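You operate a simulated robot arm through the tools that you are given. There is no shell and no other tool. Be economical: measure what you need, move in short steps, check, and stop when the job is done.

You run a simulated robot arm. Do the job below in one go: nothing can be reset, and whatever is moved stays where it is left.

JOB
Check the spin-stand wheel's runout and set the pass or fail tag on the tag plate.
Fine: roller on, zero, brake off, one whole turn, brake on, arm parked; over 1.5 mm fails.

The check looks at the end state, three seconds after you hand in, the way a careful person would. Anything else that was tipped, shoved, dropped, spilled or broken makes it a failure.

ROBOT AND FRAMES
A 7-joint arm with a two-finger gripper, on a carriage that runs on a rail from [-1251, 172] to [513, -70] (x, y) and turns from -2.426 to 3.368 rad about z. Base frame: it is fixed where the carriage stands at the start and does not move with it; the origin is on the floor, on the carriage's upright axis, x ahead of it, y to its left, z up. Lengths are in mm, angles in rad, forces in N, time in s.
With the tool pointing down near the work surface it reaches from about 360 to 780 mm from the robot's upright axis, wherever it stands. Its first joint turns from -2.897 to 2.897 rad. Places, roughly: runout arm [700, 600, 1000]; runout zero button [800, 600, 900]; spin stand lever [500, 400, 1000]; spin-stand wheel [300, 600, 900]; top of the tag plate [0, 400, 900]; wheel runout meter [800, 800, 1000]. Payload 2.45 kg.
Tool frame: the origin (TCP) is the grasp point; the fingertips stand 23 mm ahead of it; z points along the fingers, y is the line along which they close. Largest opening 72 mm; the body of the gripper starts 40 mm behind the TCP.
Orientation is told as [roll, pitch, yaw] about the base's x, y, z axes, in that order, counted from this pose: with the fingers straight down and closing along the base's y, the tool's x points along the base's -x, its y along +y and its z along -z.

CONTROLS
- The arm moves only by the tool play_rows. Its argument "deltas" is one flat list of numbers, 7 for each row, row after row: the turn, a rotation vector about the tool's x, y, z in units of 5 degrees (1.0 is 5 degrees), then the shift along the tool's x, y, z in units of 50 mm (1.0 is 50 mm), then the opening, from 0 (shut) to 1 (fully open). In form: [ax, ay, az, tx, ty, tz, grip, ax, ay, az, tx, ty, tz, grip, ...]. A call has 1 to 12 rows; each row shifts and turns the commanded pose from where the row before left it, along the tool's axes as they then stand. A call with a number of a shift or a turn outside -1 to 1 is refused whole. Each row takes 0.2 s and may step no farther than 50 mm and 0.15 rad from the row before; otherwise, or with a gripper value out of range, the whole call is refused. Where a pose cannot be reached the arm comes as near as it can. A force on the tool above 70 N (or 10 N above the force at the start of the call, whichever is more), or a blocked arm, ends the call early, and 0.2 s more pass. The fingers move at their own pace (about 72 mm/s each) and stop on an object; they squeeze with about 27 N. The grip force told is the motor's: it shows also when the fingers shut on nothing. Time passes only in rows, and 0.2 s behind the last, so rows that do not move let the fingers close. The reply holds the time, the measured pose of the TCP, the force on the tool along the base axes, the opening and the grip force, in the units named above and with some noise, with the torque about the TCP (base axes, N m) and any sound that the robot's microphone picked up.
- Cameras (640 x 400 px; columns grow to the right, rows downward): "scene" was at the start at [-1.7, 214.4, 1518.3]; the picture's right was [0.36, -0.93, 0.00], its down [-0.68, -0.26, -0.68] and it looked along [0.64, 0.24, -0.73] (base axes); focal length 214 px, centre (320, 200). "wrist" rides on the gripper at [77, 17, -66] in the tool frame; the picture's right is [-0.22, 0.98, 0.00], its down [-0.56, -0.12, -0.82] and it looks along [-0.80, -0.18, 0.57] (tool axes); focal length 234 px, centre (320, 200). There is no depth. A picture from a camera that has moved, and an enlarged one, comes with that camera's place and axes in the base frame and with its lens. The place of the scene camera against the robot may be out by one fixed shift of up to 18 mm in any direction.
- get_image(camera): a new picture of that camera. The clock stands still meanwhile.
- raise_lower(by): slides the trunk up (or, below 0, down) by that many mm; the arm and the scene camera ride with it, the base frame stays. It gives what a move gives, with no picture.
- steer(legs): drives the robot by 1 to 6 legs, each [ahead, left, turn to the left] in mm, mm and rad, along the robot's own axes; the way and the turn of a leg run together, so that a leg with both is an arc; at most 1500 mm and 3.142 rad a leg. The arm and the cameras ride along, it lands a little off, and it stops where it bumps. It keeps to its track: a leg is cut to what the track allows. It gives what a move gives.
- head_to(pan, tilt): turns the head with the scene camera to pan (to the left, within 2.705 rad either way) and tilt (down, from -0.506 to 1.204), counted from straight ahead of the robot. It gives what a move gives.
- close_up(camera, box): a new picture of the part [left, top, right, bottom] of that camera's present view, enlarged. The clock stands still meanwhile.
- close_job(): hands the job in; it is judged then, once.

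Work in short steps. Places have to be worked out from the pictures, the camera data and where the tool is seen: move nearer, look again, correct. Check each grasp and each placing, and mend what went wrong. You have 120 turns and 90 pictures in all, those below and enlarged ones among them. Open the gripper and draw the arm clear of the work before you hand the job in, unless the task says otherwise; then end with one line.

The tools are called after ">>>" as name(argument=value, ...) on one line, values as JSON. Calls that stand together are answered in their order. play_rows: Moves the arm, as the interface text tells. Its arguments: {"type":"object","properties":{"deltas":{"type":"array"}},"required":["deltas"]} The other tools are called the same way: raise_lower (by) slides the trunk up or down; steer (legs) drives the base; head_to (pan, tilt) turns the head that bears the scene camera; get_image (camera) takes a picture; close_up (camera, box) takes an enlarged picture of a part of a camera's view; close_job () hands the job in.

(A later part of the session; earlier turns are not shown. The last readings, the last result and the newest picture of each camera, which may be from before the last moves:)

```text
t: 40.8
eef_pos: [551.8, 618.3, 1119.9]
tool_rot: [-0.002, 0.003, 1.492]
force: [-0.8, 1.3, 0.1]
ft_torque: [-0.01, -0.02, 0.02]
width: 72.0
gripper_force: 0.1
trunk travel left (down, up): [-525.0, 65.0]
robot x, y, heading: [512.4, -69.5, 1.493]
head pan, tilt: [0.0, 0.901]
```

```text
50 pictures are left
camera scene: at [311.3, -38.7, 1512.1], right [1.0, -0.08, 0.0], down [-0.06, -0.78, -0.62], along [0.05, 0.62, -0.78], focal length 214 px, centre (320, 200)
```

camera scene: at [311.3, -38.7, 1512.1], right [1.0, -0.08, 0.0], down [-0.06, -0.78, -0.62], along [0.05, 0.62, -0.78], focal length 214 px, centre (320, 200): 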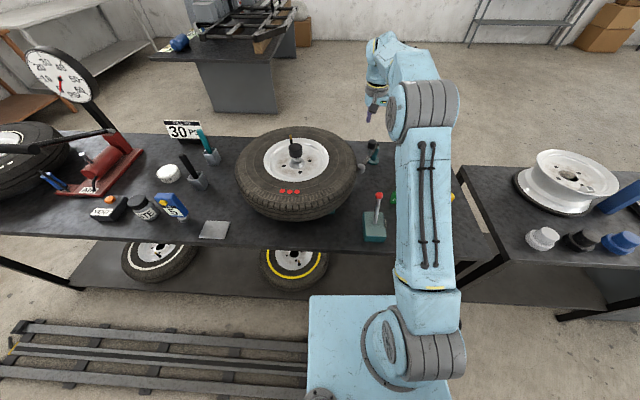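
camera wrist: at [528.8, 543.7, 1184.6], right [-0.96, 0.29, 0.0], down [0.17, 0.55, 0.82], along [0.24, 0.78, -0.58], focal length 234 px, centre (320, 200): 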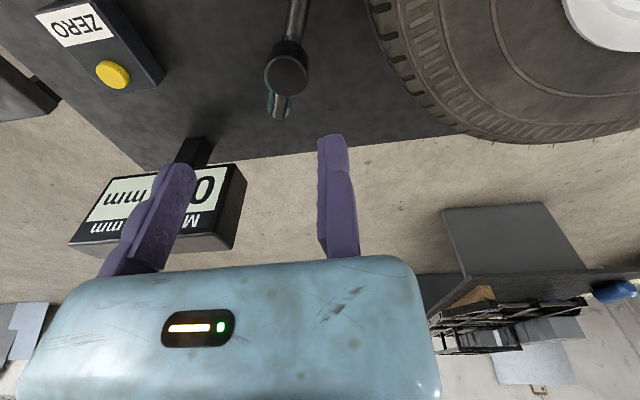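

Arm stays where left. Now close the fingers and go above the zero button (815,610).

>>> play_rows(deltas=[0, 0, 0, -0.037, -0.75, 0, 0, 0, 0, 0, -0.037, -0.75, 0, 0, 0, 0, 0, -0.037, -0.75, 0, 0, 0, 0, 0, -0.037, -0.75, 0, 0, 0, 0, 0, -0.037, -0.75, 0, 0, 0, 0, 0, -0.037, -0.75, 0, 0, 0, 0, 0, -0.037, -0.75, 0, 0, 0, 0, 0, 0, 0, 0.8, 0, 0, 0, 0, 0, 0, 0.8, 0, 0, 0, 0, 0, 0, 0.8, 0, 0, 0, 0, 0, 0, 0, 0])

>>> get_image(camera="wrist")

>>> get_image(camera="scene")

```text
t: 43.2
eef_pos: [808.9, 612.1, 994.9]
tool_rot: [0.0, 0.001, 1.494]
force: [0.1, 0.7, -0.4]
ft_torque: [0.0, 0.0, 0.0]
width: 0.0
gripper_force: 26.8
out of reach, approached as far as the arm can: row 7
trunk travel left (down, up): [-525.0, 65.0]
robot x, y, heading: [510.6, -69.2, 1.489]
head pan, tilt: [0.0, 0.901]
```

```text
49 pictures are left
camera wrist: at [785.2, 537.5, 1059.8], right [-0.96, 0.29, 0.0], down [0.17, 0.55, 0.82], along [0.24, 0.78, -0.58], focal length 234 px, centre (320, 200)
```

wrist: 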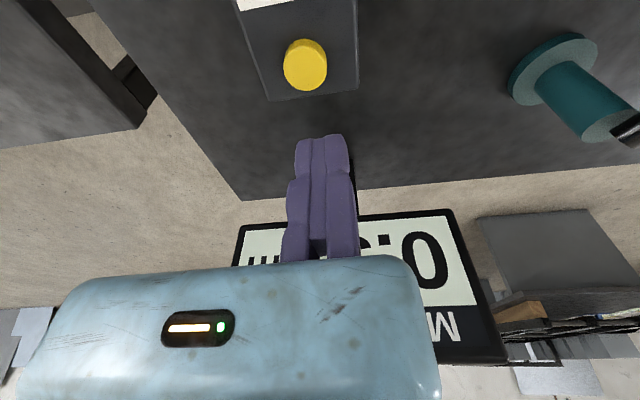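

```text
48 pictures are left
camera scene: at [311.4, -38.2, 1512.2], right [1.0, -0.08, 0.0], down [-0.06, -0.78, -0.62], along [0.05, 0.62, -0.78], focal length 214 px, centre (320, 200)
```

scene: 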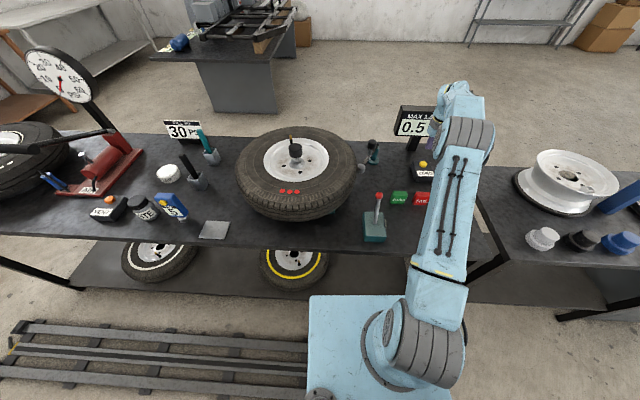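

Check the meter and roller contact closely before zeroing.

>>> close_up(camera="scene", box=[335, 100, 445, 190])

```text
4.44 times, centred on (390, 145) of scene
camera zoom: at [311.4, -38.2, 1512.2], right [1.0, -0.08, 0.0], down [-0.06, -0.78, -0.62], along [0.05, 0.62, -0.78], focal length 953 px, centre (9, 444)
```

zoom: 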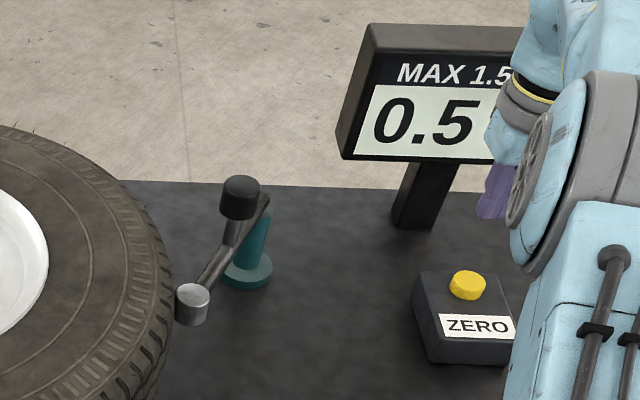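

Roller is against the tread; the meter still shows the old 0.5. Move over the button and descend toward it.

>>> play_rows(deltas=[0, 0, 0, 0.1, -0.15, 0, 0, 0, 0, 0, 0, 0, 0.6, 0, 0, 0, 0, 0, 0, 0.4, 0, 0, 0, 0, 0, 0, 0, 0])

>>> get_image(camera="wrist")

```text
t: 44.2
eef_pos: [816.0, 604.6, 946.2]
tool_rot: [-0.002, 0.001, 1.491]
force: [0.9, 0.3, 0.6]
ft_torque: [-0.01, -0.01, 0.03]
width: 0.0
gripper_force: 27.1
trunk travel left (down, up): [-525.0, 65.0]
robot x, y, heading: [508.1, -65.2, 1.495]
head pan, tilt: [0.0, 0.901]
```

```text
46 pictures are left
camera wrist: at [793.0, 530.2, 1011.8], right [-0.96, 0.29, 0.0], down [0.17, 0.55, 0.82], along [0.24, 0.78, -0.58], focal length 234 px, centre (320, 200)
```

wrist: 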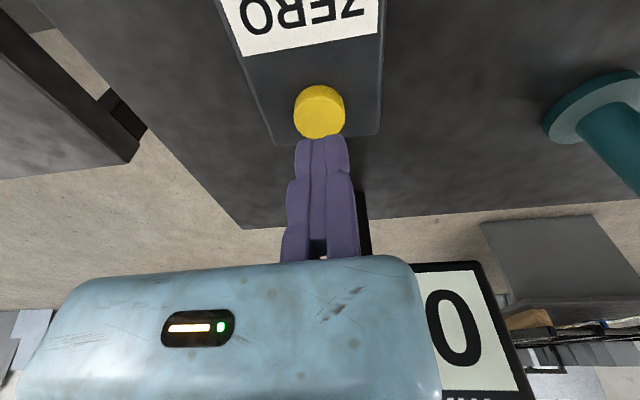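

Aligned. Press the button gently.

>>> play_rows(deltas=[0, 0, 0, 0, 0, 0.4, 0, 0, 0, 0, 0, 0, 0.14, 0, 0, 0, 0, 0, 0, 0.1, 0])

>>> close_up(camera="scene", box=[335, 100, 445, 190])

```text
t: 45.0
eef_pos: [815.3, 607.3, 914.4]
tool_rot: [-0.004, 0.0, 1.492]
force: [0.6, 2.1, 3.9]
ft_torque: [0.03, 0.0, 0.01]
width: 6.0
gripper_force: 28.5
trunk travel left (down, up): [-525.0, 65.0]
robot x, y, heading: [511.9, -72.2, 1.49]
head pan, tilt: [0.0, 0.901]
heard: click
```

```text
4.44 times, centred on (390, 145) of scene
camera zoom: at [311.2, -38.8, 1512.2], right [1.0, -0.08, 0.0], down [-0.06, -0.78, -0.62], along [0.05, 0.62, -0.78], focal length 953 px, centre (9, 444)
```

zoom: 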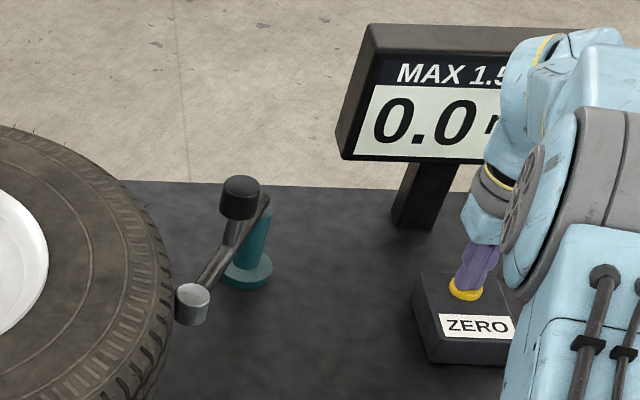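

Meter reads 0.0 – zeroed. Retreat up and go behind (+y side of) the brake lever's ball.

>>> play_rows(deltas=[0, 0, 0, 0, 0, -0.9, 0, 0, 0, 0, 0, 0, -0.9, 0, 0, 0, 0, 0, 0, -0.9, 0, 0, 0, 0, 0, 0, -0.9, 0, 0, 0, 0, 0.506, 0.625, 0, 0, 0, 0, 0, 0.506, 0.625, 0, 0, 0, 0, 0, 0.506, 0.625, 0, 0, 0, 0, 0, 0.506, 0.625, 0, 0, 0, 0, 0, 0.506, 0.625, 0, 0, 0, 0, 0, 0.506, 0.625, 0, 0, 0, 0, 0, 0.506, 0.625, 0, 0, 0, 0, 0, 0.506, 0.625, 0, 0])

>>> play_rows(deltas=[0, 0, 0, 0, 0, 0.5, 0, 0, 0, 0, 0, 0, 0.5, 0, 0, 0, 0, 0, 0, 0, 0])

>>> get_image(camera="wrist")

>>> get_image(camera="scene")

```text
t: 47.6
eef_pos: [549.2, 424.2, 1093.9]
tool_rot: [0.0, 0.001, 1.494]
force: [1.2, 0.3, -0.6]
ft_torque: [-0.04, -0.01, 0.01]
width: 0.1
gripper_force: 28.4
trunk travel left (down, up): [-525.0, 65.0]
robot x, y, heading: [507.1, -72.9, 1.491]
head pan, tilt: [0.0, 0.901]
```

```text
t: 48.4
eef_pos: [551.1, 426.5, 1044.7]
tool_rot: [0.001, 0.003, 1.493]
force: [-1.2, 0.9, 0.2]
ft_torque: [-0.02, 0.0, 0.01]
width: 0.1
gripper_force: 28.0
trunk travel left (down, up): [-525.0, 65.0]
robot x, y, heading: [510.1, -65.6, 1.495]
head pan, tilt: [0.0, 0.901]
```

```text
44 pictures are left
camera wrist: at [527.4, 350.3, 1110.8], right [-0.96, 0.29, 0.0], down [0.17, 0.55, 0.82], along [0.24, 0.78, -0.58], focal length 234 px, centre (320, 200)
```

wrist: 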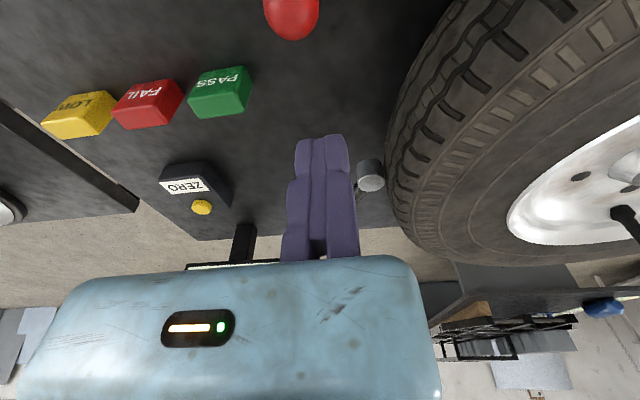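

```text
43 pictures are left
camera scene: at [311.2, -38.5, 1512.2], right [1.0, -0.08, 0.0], down [-0.06, -0.78, -0.62], along [0.05, 0.62, -0.78], focal length 214 px, centre (320, 200)
```

scene: 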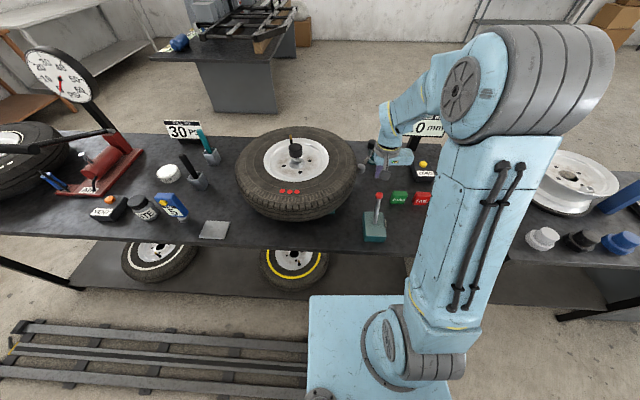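

Ball confirmed at (550,381,987). Lower behind it and pull toward the front.

>>> play_rows(deltas=[0, 0, 0, 0, 0, 0.6, 0, 0, 0, 0, 0, 0, 0.6, 0, 0, 0, 0, 0.3, 0, 0, 0, 0, 0, 0, 0.3, 0, 0, 0, 0, 0, 0, 0.3, 0, 0, 0, 0, 0, 0, 0.3, 0, 0, 0])

>>> close_up(camera="scene", box=[330, 170, 440, 260])

```text
t: 49.8
eef_pos: [547.0, 363.5, 984.7]
tool_rot: [-0.001, 0.004, 1.493]
force: [-0.4, 0.3, -0.6]
ft_torque: [-0.06, -0.02, -0.01]
width: 0.3
gripper_force: 28.3
trunk travel left (down, up): [-525.0, 65.0]
robot x, y, heading: [508.4, -66.2, 1.491]
head pan, tilt: [0.0, 0.901]
```

```text
4.44 times, centred on (385, 215) of scene
camera zoom: at [311.3, -38.5, 1512.0], right [1.0, -0.08, 0.0], down [-0.06, -0.78, -0.62], along [0.05, 0.62, -0.78], focal length 953 px, centre (31, 133)
```

zoom: 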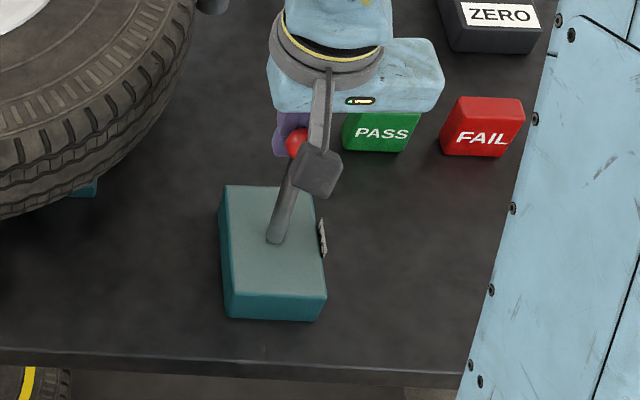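

The finger is behind the ball. Continue pulling.

>>> play_rows(deltas=[0, 0, 0, 0.3, 0, 0, 0, 0, 0, 0, 0.3, 0, 0, 0, 0, 0, 0, 0.3, 0, 0, 0])

>>> close_up(camera="scene", box=[330, 170, 440, 260])

```text
t: 50.6
eef_pos: [542.4, 320.0, 984.6]
tool_rot: [-0.001, 0.003, 1.495]
force: [-0.9, -0.9, 0.3]
ft_torque: [-0.04, 0.01, -0.02]
width: 0.0
gripper_force: 28.3
trunk travel left (down, up): [-525.0, 65.0]
robot x, y, heading: [511.3, -66.7, 1.489]
head pan, tilt: [0.0, 0.901]
```

```text
4.44 times, centred on (385, 215) of scene
camera zoom: at [311.2, -38.7, 1512.2], right [1.0, -0.08, 0.0], down [-0.06, -0.78, -0.62], along [0.05, 0.62, -0.78], focal length 953 px, centre (31, 133)
```

zoom: 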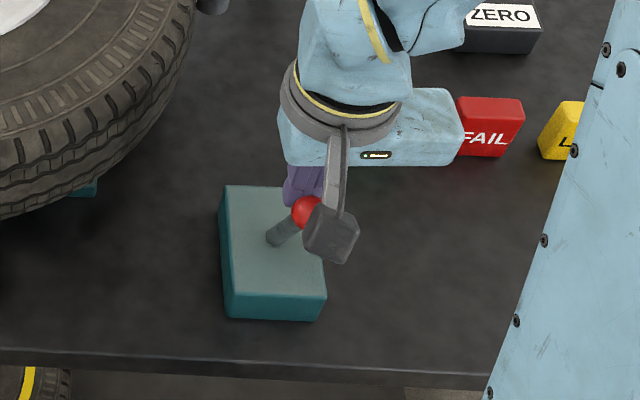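

Lever follows with little force. A bit further.

>>> play_rows(deltas=[0, 0, 0, 0.25, 0, 0, 0, 0, 0, 0, 0.25, 0, 0, 0])

>>> close_up(camera="scene", box=[330, 170, 440, 260])

```text
t: 51.1
eef_pos: [544.0, 313.7, 990.2]
tool_rot: [-0.002, -0.035, 1.501]
force: [1.1, 19.7, 19.9]
ft_torque: [0.34, 0.18, -0.03]
width: 5.9
gripper_force: 28.5
trunk travel left (down, up): [-525.0, 65.0]
robot x, y, heading: [507.8, -71.7, 1.496]
head pan, tilt: [0.0, 0.901]
stopped in row 2: the force on the tool passed its limit at 80 N (the readings are from after the stop); the commanded pose is now the measured one
```

```text
4.44 times, centred on (385, 215) of scene
camera zoom: at [311.3, -36.9, 1512.3], right [1.0, -0.08, 0.0], down [-0.06, -0.78, -0.62], along [0.05, 0.62, -0.78], focal length 953 px, centre (31, 133)
```

zoom: 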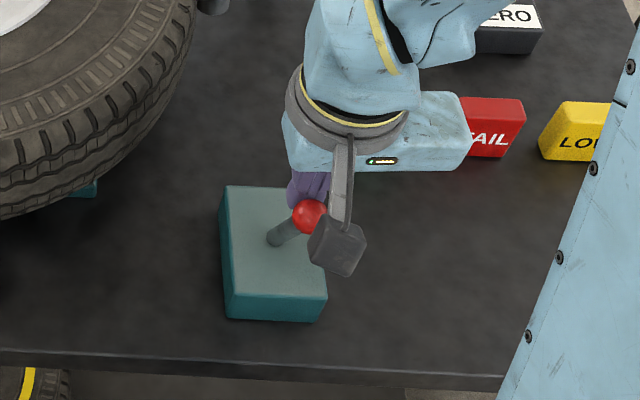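

Hard stop reached: lever is at the other end (ball y≈293), brake off. Release and rise straight up.

>>> play_rows(deltas=[0, 0, 0, -0.3, 0, 0, 0, 0, 0.4, 0, -0.2, 0, -0.2, 0, 0, 0, 0, 0, 0, -0.8, 0, 0, 0, 0, 0, 0, -0.8, 0, 0, 0, 0, 0, 0, -0.8, 0, 0, 0, 0, 0, 0, -0.8, 0])

>>> get_image(camera="scene")

```text
t: 52.5
eef_pos: [544.6, 335.9, 1161.5]
tool_rot: [-0.002, 0.007, 1.498]
force: [0.2, -0.6, -0.1]
ft_torque: [0.01, 0.0, 0.0]
width: 0.0
gripper_force: 28.6
trunk travel left (down, up): [-525.0, 65.0]
robot x, y, heading: [509.8, -67.9, 1.487]
head pan, tilt: [0.0, 0.901]
```

```text
39 pictures are left
camera scene: at [311.1, -38.6, 1512.1], right [1.0, -0.08, 0.0], down [-0.06, -0.78, -0.62], along [0.05, 0.62, -0.78], focal length 214 px, centre (320, 200)
```

scene: 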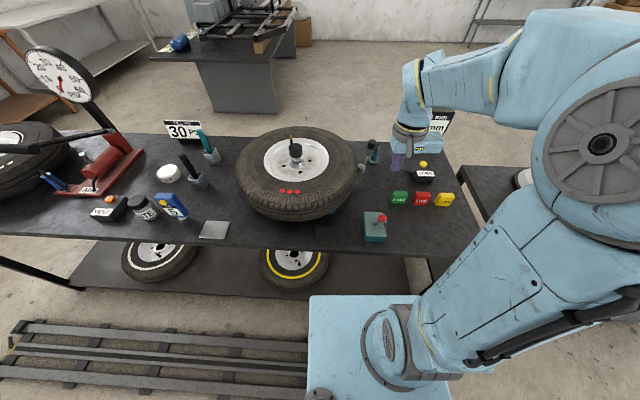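

Brake lever is off. Next is the wheel's centre knob, about (281,564, top ~1045). I'll move above it and pre-rotate the tool counter-clockwise so I can then turn the wheel a long way clockwise.

>>> play_rows(deltas=[0, 0, 0, -0.4375, 0.66, 0, 1, 0, 0, 0, -0.4375, 0.66, 0, 1, 0, 0, 0, -0.4375, 0.66, 0, 1, 0, 0, 0, -0.4375, 0.66, 0, 1, 0, 0, 0, -0.4375, 0.66, 0, 1, 0, 0, 0, -0.4375, 0.66, 0, 1, 0, 0, 0, -0.4375, 0.66, 0, 1, 0, 0, 0, -0.4375, 0.66, 0, 1, 0, 0, 0, 0, 0, 0, 1])

>>> play_rows(deltas=[0, 0, -1, 0, 0, 0, 1, 0, 0, -1, 0, 0, 0, 1, 0, 0, -1, 0, 0, 0, 1, 0, 0, -1, 0, 0, 0, 1, 0, 0, -1, 0, 0, 0, 1, 0, 0, -1, 0, 0, 0, 1, 0, 0, -1, 0, 0, 0, 1, 0, 0, -1, 0, 0, 0, 1, 0, 0, -1, 0, 0, 0, 1, 0, 0, -1, 0, 0, 0, 1, 0, 0, -1, 0, 0, 0, 1, 0, 0, -1, 0, 0, 0, 1])

>>> play_rows(deltas=[0, 0, -1, 0, 0, 0, 1, 0, 0, -1, 0, 0, 0, 1, 0, 0, -1, 0, 0, 0, 1, 0, 0, -1, 0, 0, 0, 1, 0, 0, -1, 0, 0, 0, 1, 0, 0, -1, 0, 0, 0, 1, 0, 0, -1, 0, 0, 0, 1, 0, 0, -1, 0, 0, 0, 1, 0, 0, -1, 0, 0, 0, 1, 0, 0, -1, 0, 0, 0, 1, 0, 0, -1, 0, 0, 0, 1])

>>> get_image(camera="wrist")

>>> get_image(camera="scene")

```text
t: 54.5
eef_pos: [290.5, 530.9, 1155.7]
tool_rot: [-0.003, 0.008, 1.499]
force: [-0.7, -0.6, 0.8]
ft_torque: [0.01, 0.01, 0.02]
width: 72.0
gripper_force: 0.0
trunk travel left (down, up): [-525.0, 65.0]
robot x, y, heading: [510.2, -70.2, 1.488]
head pan, tilt: [0.0, 0.901]
```

```text
t: 57.1
eef_pos: [293.9, 530.1, 1157.5]
tool_rot: [0.006, 0.005, 2.547]
force: [0.5, 0.3, 0.0]
ft_torque: [0.03, 0.02, -0.02]
width: 71.8
gripper_force: 0.1
trunk travel left (down, up): [-525.0, 65.0]
robot x, y, heading: [507.4, -70.6, 1.492]
head pan, tilt: [0.0, 0.901]
```

```text
t: 59.5
eef_pos: [292.6, 528.6, 1156.6]
tool_rot: [0.006, 0.001, -2.775]
force: [0.0, -1.0, -0.9]
ft_torque: [-0.04, 0.0, 0.02]
width: 72.2
gripper_force: 0.0
trunk travel left (down, up): [-525.0, 65.0]
robot x, y, heading: [510.2, -64.4, 1.489]
head pan, tilt: [0.0, 0.901]
```

```text
38 pictures are left
camera wrist: at [371.6, 543.3, 1222.7], right [0.15, -0.99, 0.01], down [-0.57, -0.08, 0.82], along [-0.81, -0.12, -0.57], focal length 234 px, centre (320, 200)
```

wrist: 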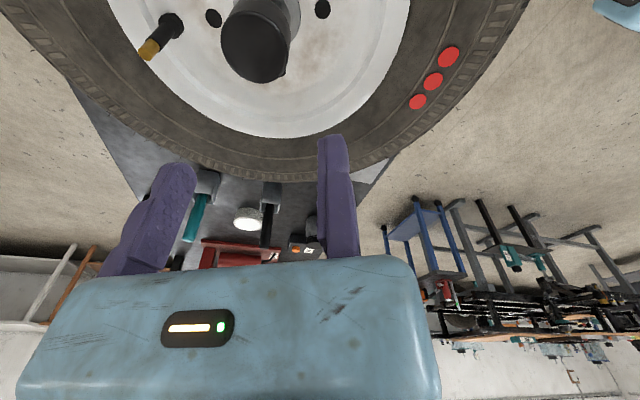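

```text
37 pictures are left
camera scene: at [311.1, -38.7, 1512.2], right [1.0, -0.08, 0.0], down [-0.06, -0.78, -0.62], along [0.05, 0.62, -0.78], focal length 214 px, centre (320, 200)
```

scene: 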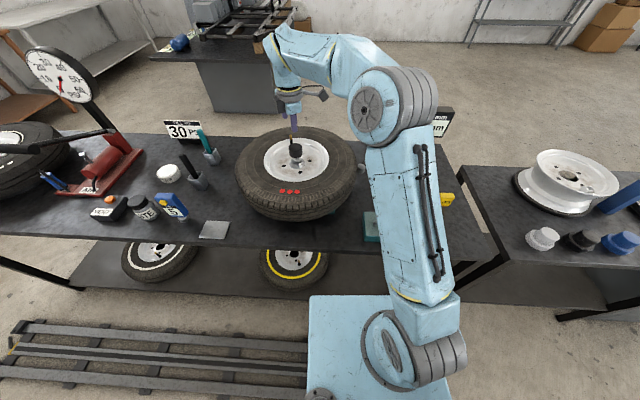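

Knob is about (288,578, top ~1030). Align so it lies between the fingers and descend to just above.

>>> play_rows(deltas=[0, 0, 0, 0.27, -0.235, 0, 1, 0, 0, 0, 0, 0, 0.8, 1, 0, 0, 0, 0, 0, 0.8, 1, 0, 0, 0, 0, 0, 0, 1])

>>> get_image(camera="wrist")

```text
t: 60.5
eef_pos: [302.5, 544.9, 1076.3]
tool_rot: [0.008, -0.002, -2.779]
force: [-0.7, 0.7, -0.3]
ft_torque: [0.0, -0.01, 0.01]
width: 72.0
gripper_force: 0.1
trunk travel left (down, up): [-525.0, 65.0]
robot x, y, heading: [512.0, -68.2, 1.493]
head pan, tilt: [0.0, 0.901]
```

```text
36 pictures are left
camera wrist: at [380.6, 556.7, 1141.8], right [0.14, -0.99, 0.01], down [-0.57, -0.08, 0.82], along [-0.81, -0.12, -0.57], focal length 234 px, centre (320, 200)
```

wrist: 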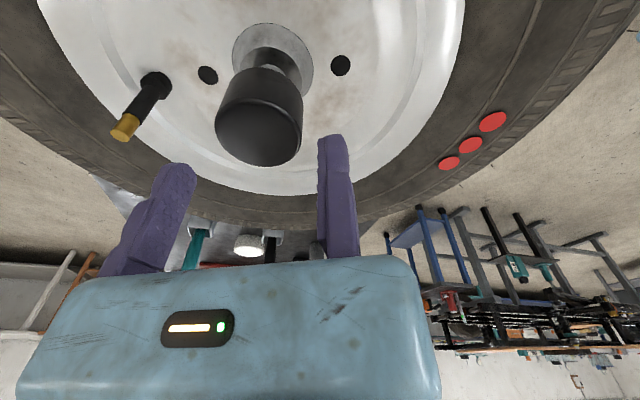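

Aligned. Descend around the knob, slide the fixed finger up to it, and close.

>>> play_rows(deltas=[0, 0, 0, 0, 0, 0.6, 1, 0, 0, 0, -0.05, 0, 0.56, 1, 0, 0, 0, 0, -0.2, 0, 1, 0, 0, 0, 0, 0, 0, 0.4, 0, 0, 0, 0, 0, 0, 0.4, 0, 0, 0, 0, 0, 0, 0.4])

>>> get_image(camera="wrist")

```text
t: 61.9
eef_pos: [296.7, 553.4, 1017.4]
tool_rot: [0.007, 0.001, -2.777]
force: [0.0, -0.2, -2.9]
ft_torque: [0.17, 0.14, -0.02]
width: 47.0
gripper_force: 45.3
trunk travel left (down, up): [-525.0, 65.0]
robot x, y, heading: [513.3, -69.7, 1.497]
head pan, tilt: [0.0, 0.901]
```

```text
35 pictures are left
camera wrist: at [374.9, 566.8, 1083.4], right [0.14, -0.99, 0.01], down [-0.57, -0.08, 0.82], along [-0.81, -0.12, -0.57], focal length 234 px, centre (320, 200)
```

wrist: 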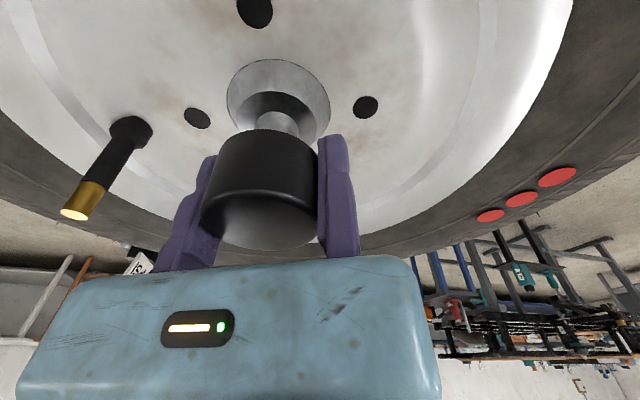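

Solid grip (47 mm). Turn clockwise about the knob's axis with soft ramps, and check the wheel follows.

>>> play_rows(deltas=[0, 0, 0.3, -0.0123, 0, 0, 0.4, 0, 0, 0.6, -0.0246, 0, 0, 0.4, 0, 0, 0.9, -0.037, 0, 0, 0.4, 0, 0, 1, -0.041, 0, 0, 0.4, 0, 0, 1, -0.041, 0, 0, 0.4, 0, 0, 1, -0.041, 0, 0, 0.4, 0, 0, 1, -0.041, 0, 0, 0.4, 0, 0, 1, -0.041, 0, 0, 0.4, 0, 0, 1, -0.041, 0, 0, 0.4, 0, 0, 0.8, -0.033, 0, 0, 0.4, 0, 0, 0.5, -0.02, 0, 0, 0.4, 0, 0, 0.2, -0.008, 0, 0, 0.4])

>>> get_image(camera="wrist")

>>> get_image(camera="scene")

```text
t: 64.5
eef_pos: [277.4, 555.3, 1017.3]
tool_rot: [0.004, 0.006, 2.694]
force: [-1.7, 10.4, -7.3]
ft_torque: [0.0, 0.49, 0.14]
width: 46.9
gripper_force: 44.5
trunk travel left (down, up): [-525.0, 65.0]
robot x, y, heading: [506.4, -68.4, 1.49]
head pan, tilt: [0.0, 0.901]
```

```text
34 pictures are left
camera wrist: at [339.9, 507.5, 1083.8], right [-0.62, -0.79, 0.0], down [-0.45, 0.36, 0.82], along [-0.64, 0.5, -0.58], focal length 234 px, centre (320, 200)
```

wrist: 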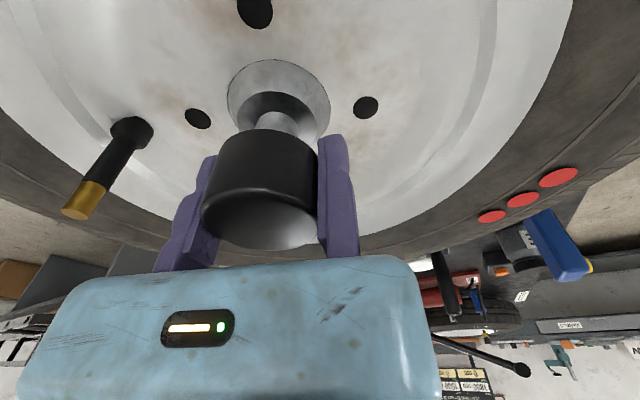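

```text
33 pictures are left
camera scene: at [310.9, -37.0, 1512.1], right [1.0, -0.08, 0.0], down [-0.06, -0.78, -0.62], along [0.05, 0.62, -0.78], focal length 214 px, centre (320, 200)
```

scene: 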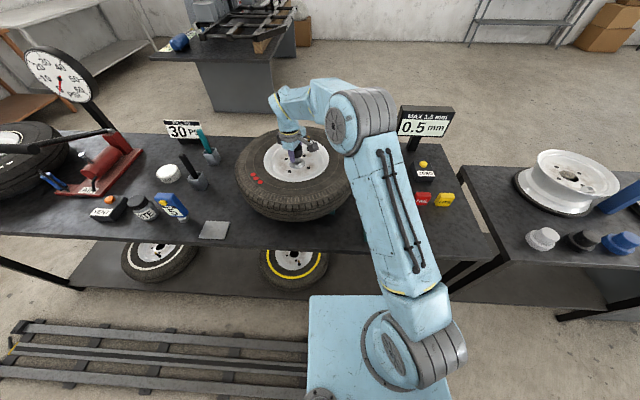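

Wheel follows precisely and the meter is live (0.5). Continue turning.

>>> play_rows(deltas=[0, 0, 0.3, -0.0123, 0, 0, 0.4, 0, 0, 0.6, -0.0246, 0, 0, 0.4, 0, 0, 0.9, -0.037, 0, 0, 0.4, 0, 0, 1, -0.041, 0, 0, 0.4, 0, 0, 1, -0.041, 0, 0, 0.4, 0, 0, 1, -0.041, 0, 0, 0.4, 0, 0, 1, -0.041, 0, 0, 0.4, 0, 0, 1, -0.041, 0, 0, 0.4, 0, 0, 1, -0.041, 0, 0, 0.4, 0, 0, 0.8, -0.033, 0, 0, 0.4, 0, 0, 0.5, -0.02, 0, 0, 0.4, 0, 0, 0.2, -0.008, 0, 0, 0.4])

>>> play_rows(deltas=[0, 0, 0.3, -0.0123, 0, 0, 0.4, 0, 0, 0.6, -0.0246, 0, 0, 0.4, 0, 0, 0.9, -0.037, 0, 0, 0.4, 0, 0, 1, -0.041, 0, 0, 0.4, 0, 0, 1, -0.041, 0, 0, 0.4, 0, 0, 1, -0.041, 0, 0, 0.4, 0, 0, 1, -0.041, 0, 0, 0.4, 0, 0, 1, -0.041, 0, 0, 0.4, 0, 0, 1, -0.041, 0, 0, 0.4, 0, 0, 0.8, -0.033, 0, 0, 0.4, 0, 0, 0.5, -0.02, 0, 0, 0.4, 0, 0, 0.2, -0.008, 0, 0, 0.4])

>>> get_image(camera="scene")

```text
t: 67.1
eef_pos: [265.8, 570.0, 1017.5]
tool_rot: [-0.001, 0.006, 1.881]
force: [7.0, 27.0, -0.3]
ft_torque: [0.15, 0.03, 0.55]
width: 47.5
gripper_force: 45.1
trunk travel left (down, up): [-525.0, 65.0]
robot x, y, heading: [511.6, -71.7, 1.492]
head pan, tilt: [0.0, 0.901]
```

```text
t: 69.7
eef_pos: [268.8, 588.3, 1015.9]
tool_rot: [-0.006, 0.005, 1.07]
force: [17.2, 27.4, 0.6]
ft_torque: [-0.4, -0.07, 0.72]
width: 47.2
gripper_force: 44.4
trunk travel left (down, up): [-525.0, 65.0]
robot x, y, heading: [509.9, -69.2, 1.496]
head pan, tilt: [0.0, 0.901]
```

```text
32 pictures are left
camera scene: at [313.1, -35.6, 1512.4], right [1.0, -0.08, 0.0], down [-0.06, -0.78, -0.62], along [0.05, 0.62, -0.79], focal length 214 px, centre (320, 200)
```

scene: 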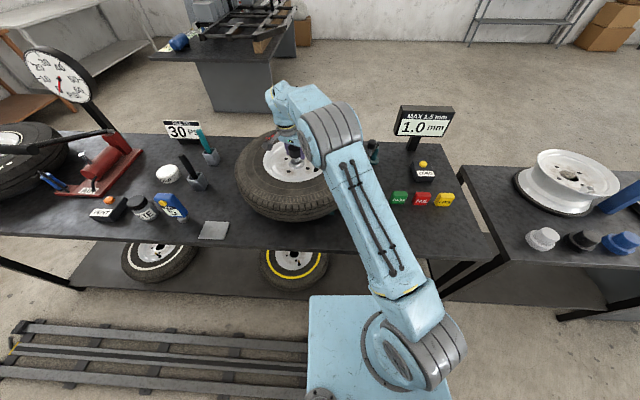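

Wheel at about 140°, meter 1.0 so far; relieve the slight side force and continue.

>>> play_rows(deltas=[0, 0, 0.3, -0.052, 0, 0, 0.4, 0, 0, 0.6, -0.03, 0, 0, 0.4, 0, 0, 0.9, -0.037, 0, 0, 0.4, 0, 0, 1, -0.041, 0, 0, 0.4, 0, 0, 1, -0.041, 0, 0, 0.4, 0, 0, 1, -0.041, 0, 0, 0.4, 0, 0, 1, -0.041, 0, 0, 0.4, 0, 0, 1, -0.041, 0, 0, 0.4, 0, 0, 1, -0.041, 0, 0, 0.4, 0, 0, 0.8, -0.033, 0, 0, 0.4, 0, 0, 0.5, -0.02, 0, 0, 0.4, 0, 0, 0.2, -0.008, 0, 0, 0.4])

```text
t: 72.3
eef_pos: [282.2, 599.4, 1017.3]
tool_rot: [-0.011, 0.001, 0.258]
force: [25.4, -22.0, -20.6]
ft_torque: [0.51, 0.23, 0.5]
width: 47.0
gripper_force: 45.0
trunk travel left (down, up): [-525.0, 65.0]
robot x, y, heading: [510.9, -69.0, 1.491]
head pan, tilt: [0.0, 0.901]
```

About 186° done. Relieve again and go a little further before regrasping.

>>> play_rows(deltas=[0, 0, 0.3, -0.04, -0.04, 0, 0.4, 0, 0, 0.6, -0.027, 0, 0, 0.4, 0, 0, 0.9, -0.037, 0, 0, 0.4, 0, 0, 1, -0.041, 0, 0, 0.4, 0, 0, 0.8, -0.033, 0, 0, 0.4, 0, 0, 0.5, -0.02, 0, 0, 0.4, 0, 0, 0.2, -0.008, 0, 0, 0.4])

>>> get_image(camera="scene")

```text
t: 73.9
eef_pos: [290.7, 599.0, 1017.7]
tool_rot: [-0.009, -0.004, -0.116]
force: [9.0, -6.9, -26.3]
ft_torque: [0.54, 0.29, 0.22]
width: 46.8
gripper_force: 44.8
trunk travel left (down, up): [-525.0, 65.0]
robot x, y, heading: [505.8, -75.8, 1.499]
head pan, tilt: [0.0, 0.901]
```

```text
31 pictures are left
camera scene: at [311.3, -37.4, 1512.1], right [1.0, -0.08, 0.0], down [-0.06, -0.78, -0.62], along [0.05, 0.62, -0.78], focal length 214 px, centre (320, 200)
```

scene: 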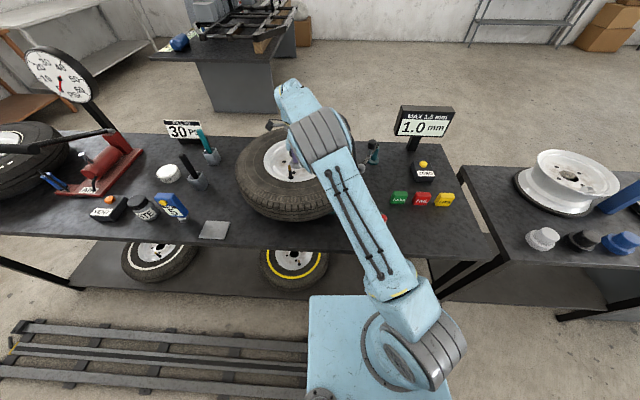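

About 208° turned, meter still 1.0. Release, rise, and rewind the tool 180° for a second grasp.

>>> play_rows(deltas=[0, 0, 0, 0, 0, 0, 1, 0, 0, 0, 0, 0, 0, 1, 0, 0, 0, 0, 0.22, 0, 1, 0, 0, 0, 0, 0, -0.6, 1, 0, 0, 0, 0, 0, -0.8, 1, 0, 0, 0, 0, 0, 0, 1])

>>> play_rows(deltas=[0, 0, -1, 0, 0, 0, 1, 0, 0, -1, 0, 0, 0, 1, 0, 0, -1, 0, 0, 0, 1, 0, 0, -1, 0, 0, 0, 1, 0, 0, -1, 0, 0, 0, 1, 0, 0, -1, 0, 0, 0, 1, 0, 0, -1, 0, 0, 0, 1, 0, 0, -1, 0, 0, 0, 1, 0, 0, -1, 0, 0, 0, 1, 0, 0, -1, 0, 0, 0, 1, 0, 0, -1, 0, 0, 0, 1, 0, 0, -1, 0, 0, 0, 1])

>>> play_rows(deltas=[0, 0, -1, 0, 0, 0, 1, 0, 0, -1, 0, 0, 0, 1, 0, 0, -1, 0, 0, 0, 1, 0, 0, -1, 0, 0, 0, 1, 0, 0, -1, 0, 0, 0, 1, 0, 0, -1, 0, 0, 0, 1, 0, 0, -1, 0, 0, 0, 1, 0, 0, -1, 0, 0, 0, 1, 0, 0, -1, 0, 0, 0, 1, 0, 0, -1, 0, 0, 0, 1, 0, 0, -1, 0, 0, 0, 1, 0, 0, -1, 0, 0, 0, 1])

>>> play_rows(deltas=[0, 0, -1, 0, 0, 0, 1, 0, 0, -1, 0, 0, 0, 1, 0, 0, -1, 0, 0, 0, 1, 0, 0, -1, 0, 0, 0, 1, 0, 0, -1, 0, 0, 0, 1, 0, 0, -1, 0, 0, 0, 1, 0, 0, -1, 0, 0, 0, 1, 0, 0, -1, 0, 0, 0, 1, 0, 0, -1, 0, 0, 0, 1, 0, 0, -1, 0, 0, 0, 1, 0, 0, -1, 0, 0, 0, 1, 0, 0, -1, 0, 0, 0, 1])

>>> get_image(camera="wrist")

```text
t: 75.3
eef_pos: [291.2, 610.1, 1089.3]
tool_rot: [-0.007, -0.005, -0.115]
force: [-0.4, 0.1, 0.1]
ft_torque: [0.0, -0.01, 0.02]
width: 72.0
gripper_force: 0.1
trunk travel left (down, up): [-525.0, 65.0]
robot x, y, heading: [511.0, -69.0, 1.494]
head pan, tilt: [0.0, 0.901]
```

```text
t: 77.9
eef_pos: [292.6, 610.8, 1088.2]
tool_rot: [-0.005, 0.002, 0.933]
force: [0.9, 0.6, 0.8]
ft_torque: [-0.02, -0.01, 0.02]
width: 72.2
gripper_force: 0.1
trunk travel left (down, up): [-525.0, 65.0]
robot x, y, heading: [507.4, -69.6, 1.495]
head pan, tilt: [0.0, 0.901]
```

```text
t: 80.5
eef_pos: [293.2, 610.3, 1088.7]
tool_rot: [0.001, 0.007, 1.981]
force: [0.3, -0.5, -1.0]
ft_torque: [-0.02, -0.01, 0.01]
width: 72.0
gripper_force: 0.2
trunk travel left (down, up): [-525.0, 65.0]
robot x, y, heading: [507.3, -68.1, 1.491]
head pan, tilt: [0.0, 0.901]
```

```text
t: 83.1
eef_pos: [292.9, 611.2, 1087.9]
tool_rot: [0.006, 0.003, 3.028]
force: [-0.1, 0.0, 0.2]
ft_torque: [-0.01, 0.0, 0.01]
width: 72.1
gripper_force: 0.0
trunk travel left (down, up): [-525.0, 65.0]
robot x, y, heading: [510.4, -70.9, 1.489]
head pan, tilt: [0.0, 0.901]
```

```text
30 pictures are left
camera wrist: at [367.8, 586.4, 1154.0], right [-0.33, -0.94, 0.01], down [-0.54, 0.19, 0.82], along [-0.77, 0.26, -0.58], focal length 234 px, centre (320, 200)
```

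wrist: 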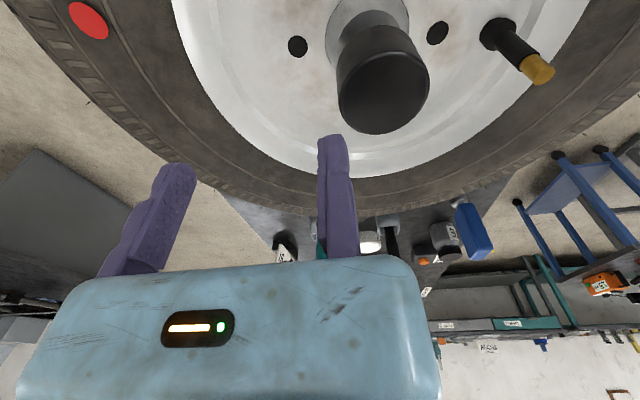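

Translate so the knob is between the fingers again, descend, and grip.

>>> play_rows(deltas=[0, 0, 0, 0, 0.71, 0, 1, 0, 0, 0, 0, 0.71, 0, 1, 0, 0, 0, 0, 0, 0.3, 1, 0, 0, 0, 0, 0, 0, 1])

>>> get_image(camera="wrist")

```text
t: 84.1
eef_pos: [285.5, 540.2, 1072.9]
tool_rot: [0.007, 0.004, 3.025]
force: [0.4, -0.8, 0.4]
ft_torque: [-0.01, 0.0, 0.01]
width: 72.2
gripper_force: 0.0
trunk travel left (down, up): [-525.0, 65.0]
robot x, y, heading: [508.2, -67.5, 1.491]
head pan, tilt: [0.0, 0.901]
```

```text
29 pictures are left
camera wrist: at [360.4, 515.0, 1138.9], right [-0.33, -0.94, 0.01], down [-0.54, 0.19, 0.82], along [-0.77, 0.26, -0.58], focal length 234 px, centre (320, 200)
```

wrist: 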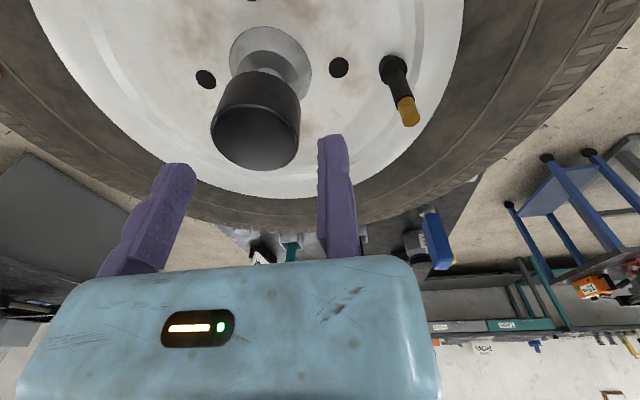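

Aligned. Descend and grip.

>>> play_rows(deltas=[0, 0, 0, 0, 0, 0.55, 1, 0, 0, 0, -0.03, 0, 0.55, 1, 0, 0, 0, 0, -0.22, 0, 1, 0, 0, 0, 0, 0, 0, 0.4, 0, 0, 0, 0, 0, 0, 0.4, 0, 0, 0, 0, 0, 0, 0.4])

>>> play_rows(deltas=[0, 0, 0.3, -0.0123, 0, 0, 0.4, 0, 0, 0.6, -0.0246, 0, 0, 0.4, 0, 0, 0.9, -0.037, 0, 0, 0.4, 0, 0, 1, -0.041, 0, 0, 0.4, 0, 0, 1, -0.041, 0, 0, 0.4, 0, 0, 1, -0.041, 0, 0, 0.4, 0, 0, 1, -0.041, 0, 0, 0.4, 0, 0, 1, -0.041, 0, 0, 0.4, 0, 0, 1, -0.041, 0, 0, 0.4, 0, 0, 0.8, -0.033, 0, 0, 0.4, 0, 0, 0.5, -0.02, 0, 0, 0.4, 0, 0, 0.2, -0.008, 0, 0, 0.4])

>>> get_image(camera="scene")

```text
t: 85.5
eef_pos: [284.9, 552.1, 1017.7]
tool_rot: [0.007, 0.004, 3.027]
force: [-1.0, 12.5, -3.8]
ft_torque: [0.5, 0.19, 0.07]
width: 47.3
gripper_force: 45.1
trunk travel left (down, up): [-525.0, 65.0]
robot x, y, heading: [510.6, -69.8, 1.493]
head pan, tilt: [0.0, 0.901]
```

```text
t: 88.1
eef_pos: [269.0, 562.2, 1017.4]
tool_rot: [0.001, 0.006, 2.216]
force: [7.3, 34.4, 1.6]
ft_torque: [0.29, -0.11, 0.58]
width: 47.2
gripper_force: 44.5
trunk travel left (down, up): [-525.0, 65.0]
robot x, y, heading: [510.4, -67.6, 1.491]
head pan, tilt: [0.0, 0.901]
```

```text
28 pictures are left
camera scene: at [311.9, -35.1, 1512.2], right [1.0, -0.08, 0.0], down [-0.06, -0.78, -0.62], along [0.05, 0.62, -0.79], focal length 214 px, centre (320, 200)
```

scene: 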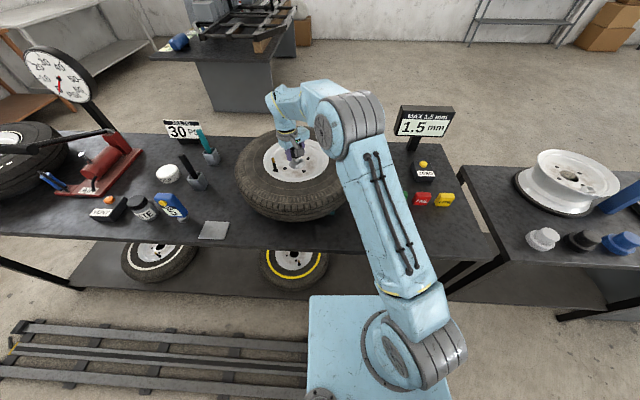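

Meter reads 1.5 at ~254°. Relieve the side load and continue.

>>> play_rows(deltas=[0, 0, 0.3, -0.042, -0.04, 0, 0.4, 0, 0, 0.6, -0.0246, 0, 0, 0.4, 0, 0, 0.9, -0.037, 0, 0, 0.4, 0, 0, 1, -0.041, 0, 0, 0.4, 0, 0, 1, -0.041, 0, 0, 0.4, 0, 0, 1, -0.041, 0, 0, 0.4, 0, 0, 1, -0.041, 0, 0, 0.4, 0, 0, 1, -0.041, 0, 0, 0.4, 0, 0, 1, -0.041, 0, 0, 0.4, 0, 0, 0.8, -0.033, 0, 0, 0.4, 0, 0, 0.5, -0.02, 0, 0, 0.4, 0, 0, 0.2, -0.008, 0, 0, 0.4])

>>> close_up(camera="scene", box=[220, 90, 470, 240])

```text
t: 90.7
eef_pos: [264.6, 581.8, 1016.8]
tool_rot: [-0.004, 0.009, 1.4]
force: [18.8, 5.2, -12.9]
ft_torque: [0.6, 0.04, 0.27]
width: 47.2
gripper_force: 44.6
trunk travel left (down, up): [-525.0, 65.0]
robot x, y, heading: [509.7, -69.9, 1.489]
head pan, tilt: [0.0, 0.901]
```

```text
2.56 times, centred on (345, 165) of scene
camera zoom: at [312.7, -37.2, 1512.2], right [1.0, -0.08, 0.0], down [-0.06, -0.78, -0.62], along [0.05, 0.62, -0.78], focal length 549 px, centre (256, 290)
```

zoom: 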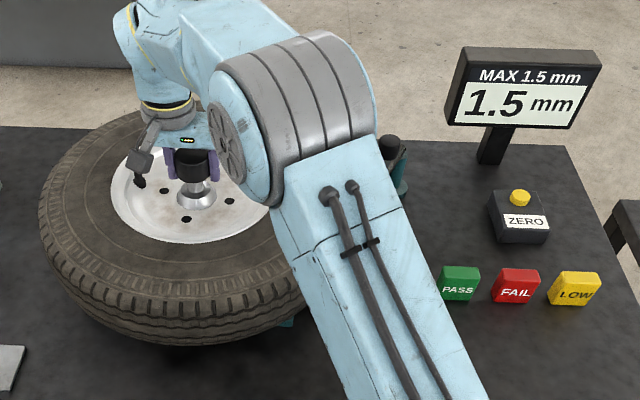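

~301°, still 1.5. Continue to complete the turn.

>>> play_rows(deltas=[0, 0, 0.3, -0.0123, -0.03, 0, 0.4, 0, 0, 0.6, -0.0246, 0, 0, 0.4, 0, 0, 0.9, -0.037, 0, 0, 0.4, 0, 0, 1, -0.041, 0, 0, 0.4, 0, 0, 1, -0.041, 0, 0, 0.4, 0, 0, 1, -0.041, 0, 0, 0.4, 0, 0, 1, -0.041, 0, 0, 0.4, 0, 0, 1, -0.041, 0, 0, 0.4, 0, 0, 1, -0.041, 0, 0, 0.4, 0, 0, 0.8, -0.033, 0, 0, 0.4, 0, 0, 0.5, -0.02, 0, 0, 0.4, 0, 0, 0.2, -0.008, 0, 0, 0.4])

>>> play_rows(deltas=[0, 0, 0.3, -0.04, -0.03, 0, 0.4, 0, 0, 0.6, -0.027, 0, 0, 0.4, 0, 0, 0.9, -0.037, 0, 0, 0.4, 0, 0, 1, -0.041, 0, 0, 0.4, 0, 0, 0.8, -0.033, 0, 0, 0.4, 0, 0, 0.5, -0.02, 0, 0, 0.4, 0, 0, 0.2, -0.008, 0, 0, 0.4])

>>> get_image(camera="scene")

```text
t: 93.3
eef_pos: [276.2, 595.7, 1017.1]
tool_rot: [-0.008, 0.004, 0.587]
force: [17.5, -7.6, -18.1]
ft_torque: [0.7, 0.29, 0.27]
width: 47.0
gripper_force: 44.6
trunk travel left (down, up): [-525.0, 65.0]
robot x, y, heading: [505.1, -67.9, 1.487]
head pan, tilt: [0.0, 0.901]
```

```text
t: 94.9
eef_pos: [282.4, 599.2, 1017.2]
tool_rot: [-0.009, -0.001, 0.216]
force: [4.3, -5.0, -20.4]
ft_torque: [0.29, 0.76, 0.12]
width: 47.3
gripper_force: 44.9
trunk travel left (down, up): [-525.0, 65.0]
robot x, y, heading: [511.2, -69.9, 1.49]
head pan, tilt: [0.0, 0.901]
```

```text
26 pictures are left
camera scene: at [311.1, -37.6, 1512.1], right [1.0, -0.08, 0.0], down [-0.06, -0.78, -0.62], along [0.05, 0.62, -0.78], focal length 214 px, centre (320, 200)
```

scene: 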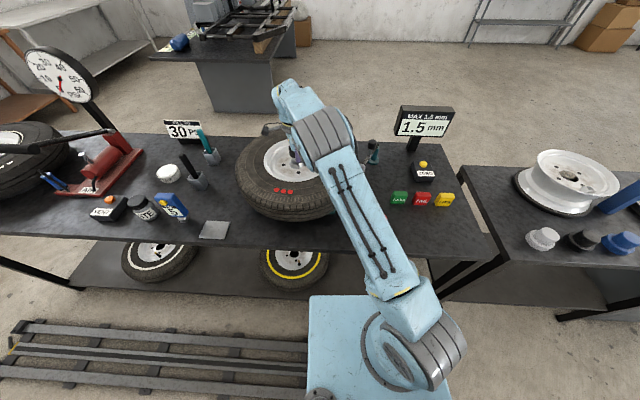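

Red dots are back just past their start (~368°): one whole turn done. Read the meter closely.

>>> close_up(camera="scene", box=[390, 95, 460, 145])

```text
8.00 times, centred on (425, 120) of scene
camera zoom: at [311.1, -37.6, 1512.1], right [1.0, -0.08, 0.0], down [-0.06, -0.78, -0.62], along [0.05, 0.62, -0.78], focal length 1716 px, centre (-520, 840)
```

zoom: 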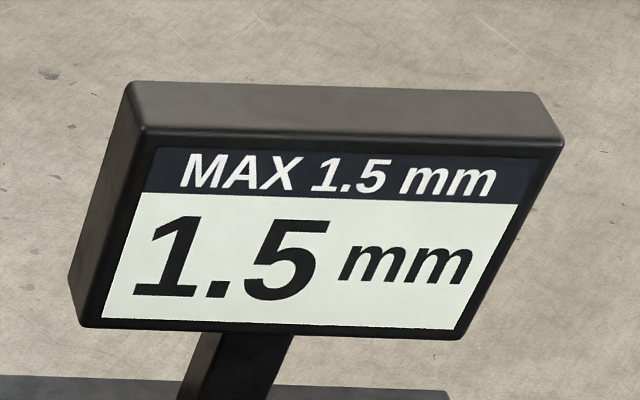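

Exactly 1.5 mm – not over 1.5, so PASS. Release the knob, rise, and move above the lever ball.

>>> play_rows(deltas=[0, 0, 0, 0, 0, 0, 1, 0, 0, 0, 0, 0, 0, 1, 0, 0, 0, 0, 0.22, 0, 1, 0, 0, 0, 0, 0, -0.7, 1, 0, 0, 0, 0, 0, -0.8, 1, 0, 0, 0, 0, 0, -0.7, 1, 0, 0, 0, 0, 0, 0, 1])

>>> play_rows(deltas=[0, 0, 0, -0.392, -0.696, 0, 1, 0, 0, 0, -0.392, -0.696, 0, 1, 0, 0, 0, -0.392, -0.696, 0, 1, 0, 0, 0, -0.392, -0.696, 0, 1, 0, 0, 0, -0.392, -0.696, 0, 1, 0, 0, 0, -0.392, -0.696, 0, 1, 0, 0, 0, -0.392, -0.696, 0, 1, 0, 0, 0, -0.392, -0.696, 0, 1, 0, 0, 0, -0.392, -0.696, 0, 1, 0, 0, 0, -0.392, -0.696, 0, 1, 0, 0, 0, 0, 0, 0.7, 1, 0, 0, 0, 0, 0, 0, 1])

>>> get_image(camera="wrist")

>>> get_image(camera="scene")

```text
t: 96.5
eef_pos: [282.5, 612.2, 1129.3]
tool_rot: [-0.006, -0.001, 0.216]
force: [-0.1, -0.3, -0.4]
ft_torque: [0.02, 0.02, -0.02]
width: 71.8
gripper_force: 0.0
trunk travel left (down, up): [-525.0, 65.0]
robot x, y, heading: [510.7, -75.5, 1.49]
head pan, tilt: [0.0, 0.901]
```

```text
t: 99.1
eef_pos: [548.5, 312.6, 1094.7]
tool_rot: [-0.007, -0.001, 0.215]
force: [-0.2, 0.6, -0.3]
ft_torque: [-0.04, 0.0, 0.03]
width: 72.1
gripper_force: 0.2
trunk travel left (down, up): [-525.0, 65.0]
robot x, y, heading: [510.0, -69.4, 1.491]
head pan, tilt: [0.0, 0.901]
```

```text
24 pictures are left
camera wrist: at [468.4, 315.0, 1159.9], right [0.0, 1.0, -0.01], down [0.57, 0.0, 0.82], along [0.82, -0.01, -0.57], focal length 234 px, centre (320, 200)
```

wrist: 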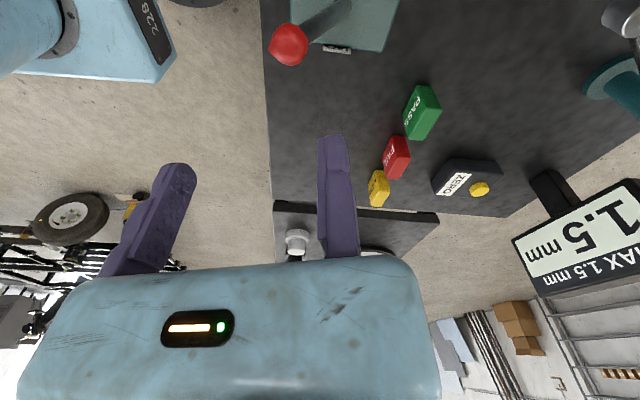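

```text
23 pictures are left
camera scene: at [311.0, -38.1, 1512.1], right [1.0, -0.08, 0.0], down [-0.06, -0.78, -0.62], along [0.05, 0.62, -0.78], focal length 214 px, centre (320, 200)
```

scene: 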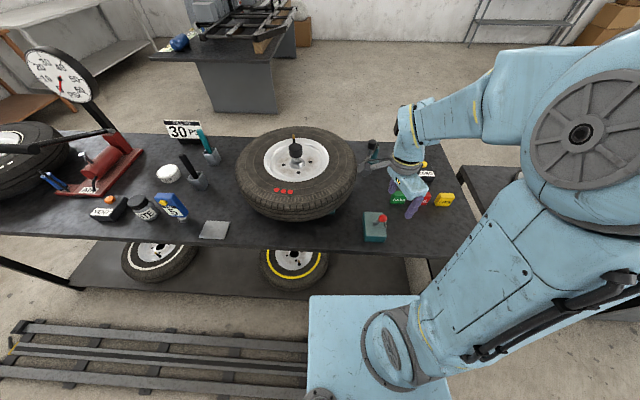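

Ball at ≈(540,293,985). Correct, lower to straddle it, and narrow the fingers.

>>> play_rows(deltas=[0, 0, 0, 0.26, 0.12, 0, 1, 0, 0, 0, 0, 0, 0.73, 1, 0, 0, 0, 0, 0, 0.73, 1, 0, 0, 0, 0, 0, 0.73, 1, 0, 0, 0, 0, 0, 0, 0.6, 0, 0, 0, 0, 0, 0, 0.6])

>>> get_image(camera="wrist")

```text
t: 100.5
eef_pos: [532.3, 314.7, 984.5]
tool_rot: [-0.007, 0.0, 0.216]
force: [-0.4, -0.5, -0.2]
ft_torque: [-0.01, -0.02, -0.02]
width: 43.0
gripper_force: 0.0
trunk travel left (down, up): [-525.0, 65.0]
robot x, y, heading: [514.0, -72.0, 1.491]
head pan, tilt: [0.0, 0.901]
```

```text
22 pictures are left
camera wrist: at [453.5, 316.8, 1050.7], right [0.0, 1.0, -0.01], down [0.57, 0.0, 0.82], along [0.82, -0.01, -0.57], focal length 234 px, centre (320, 200)
```

wrist: 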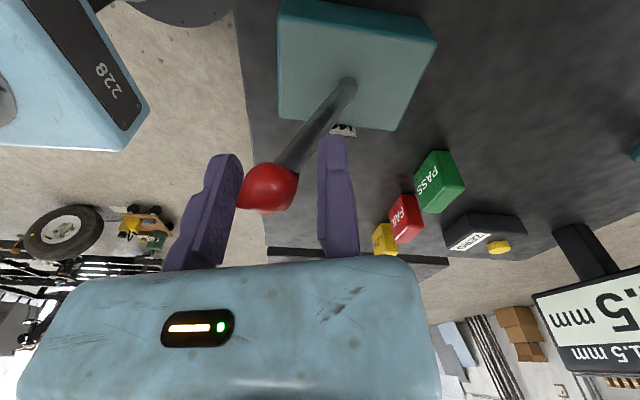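

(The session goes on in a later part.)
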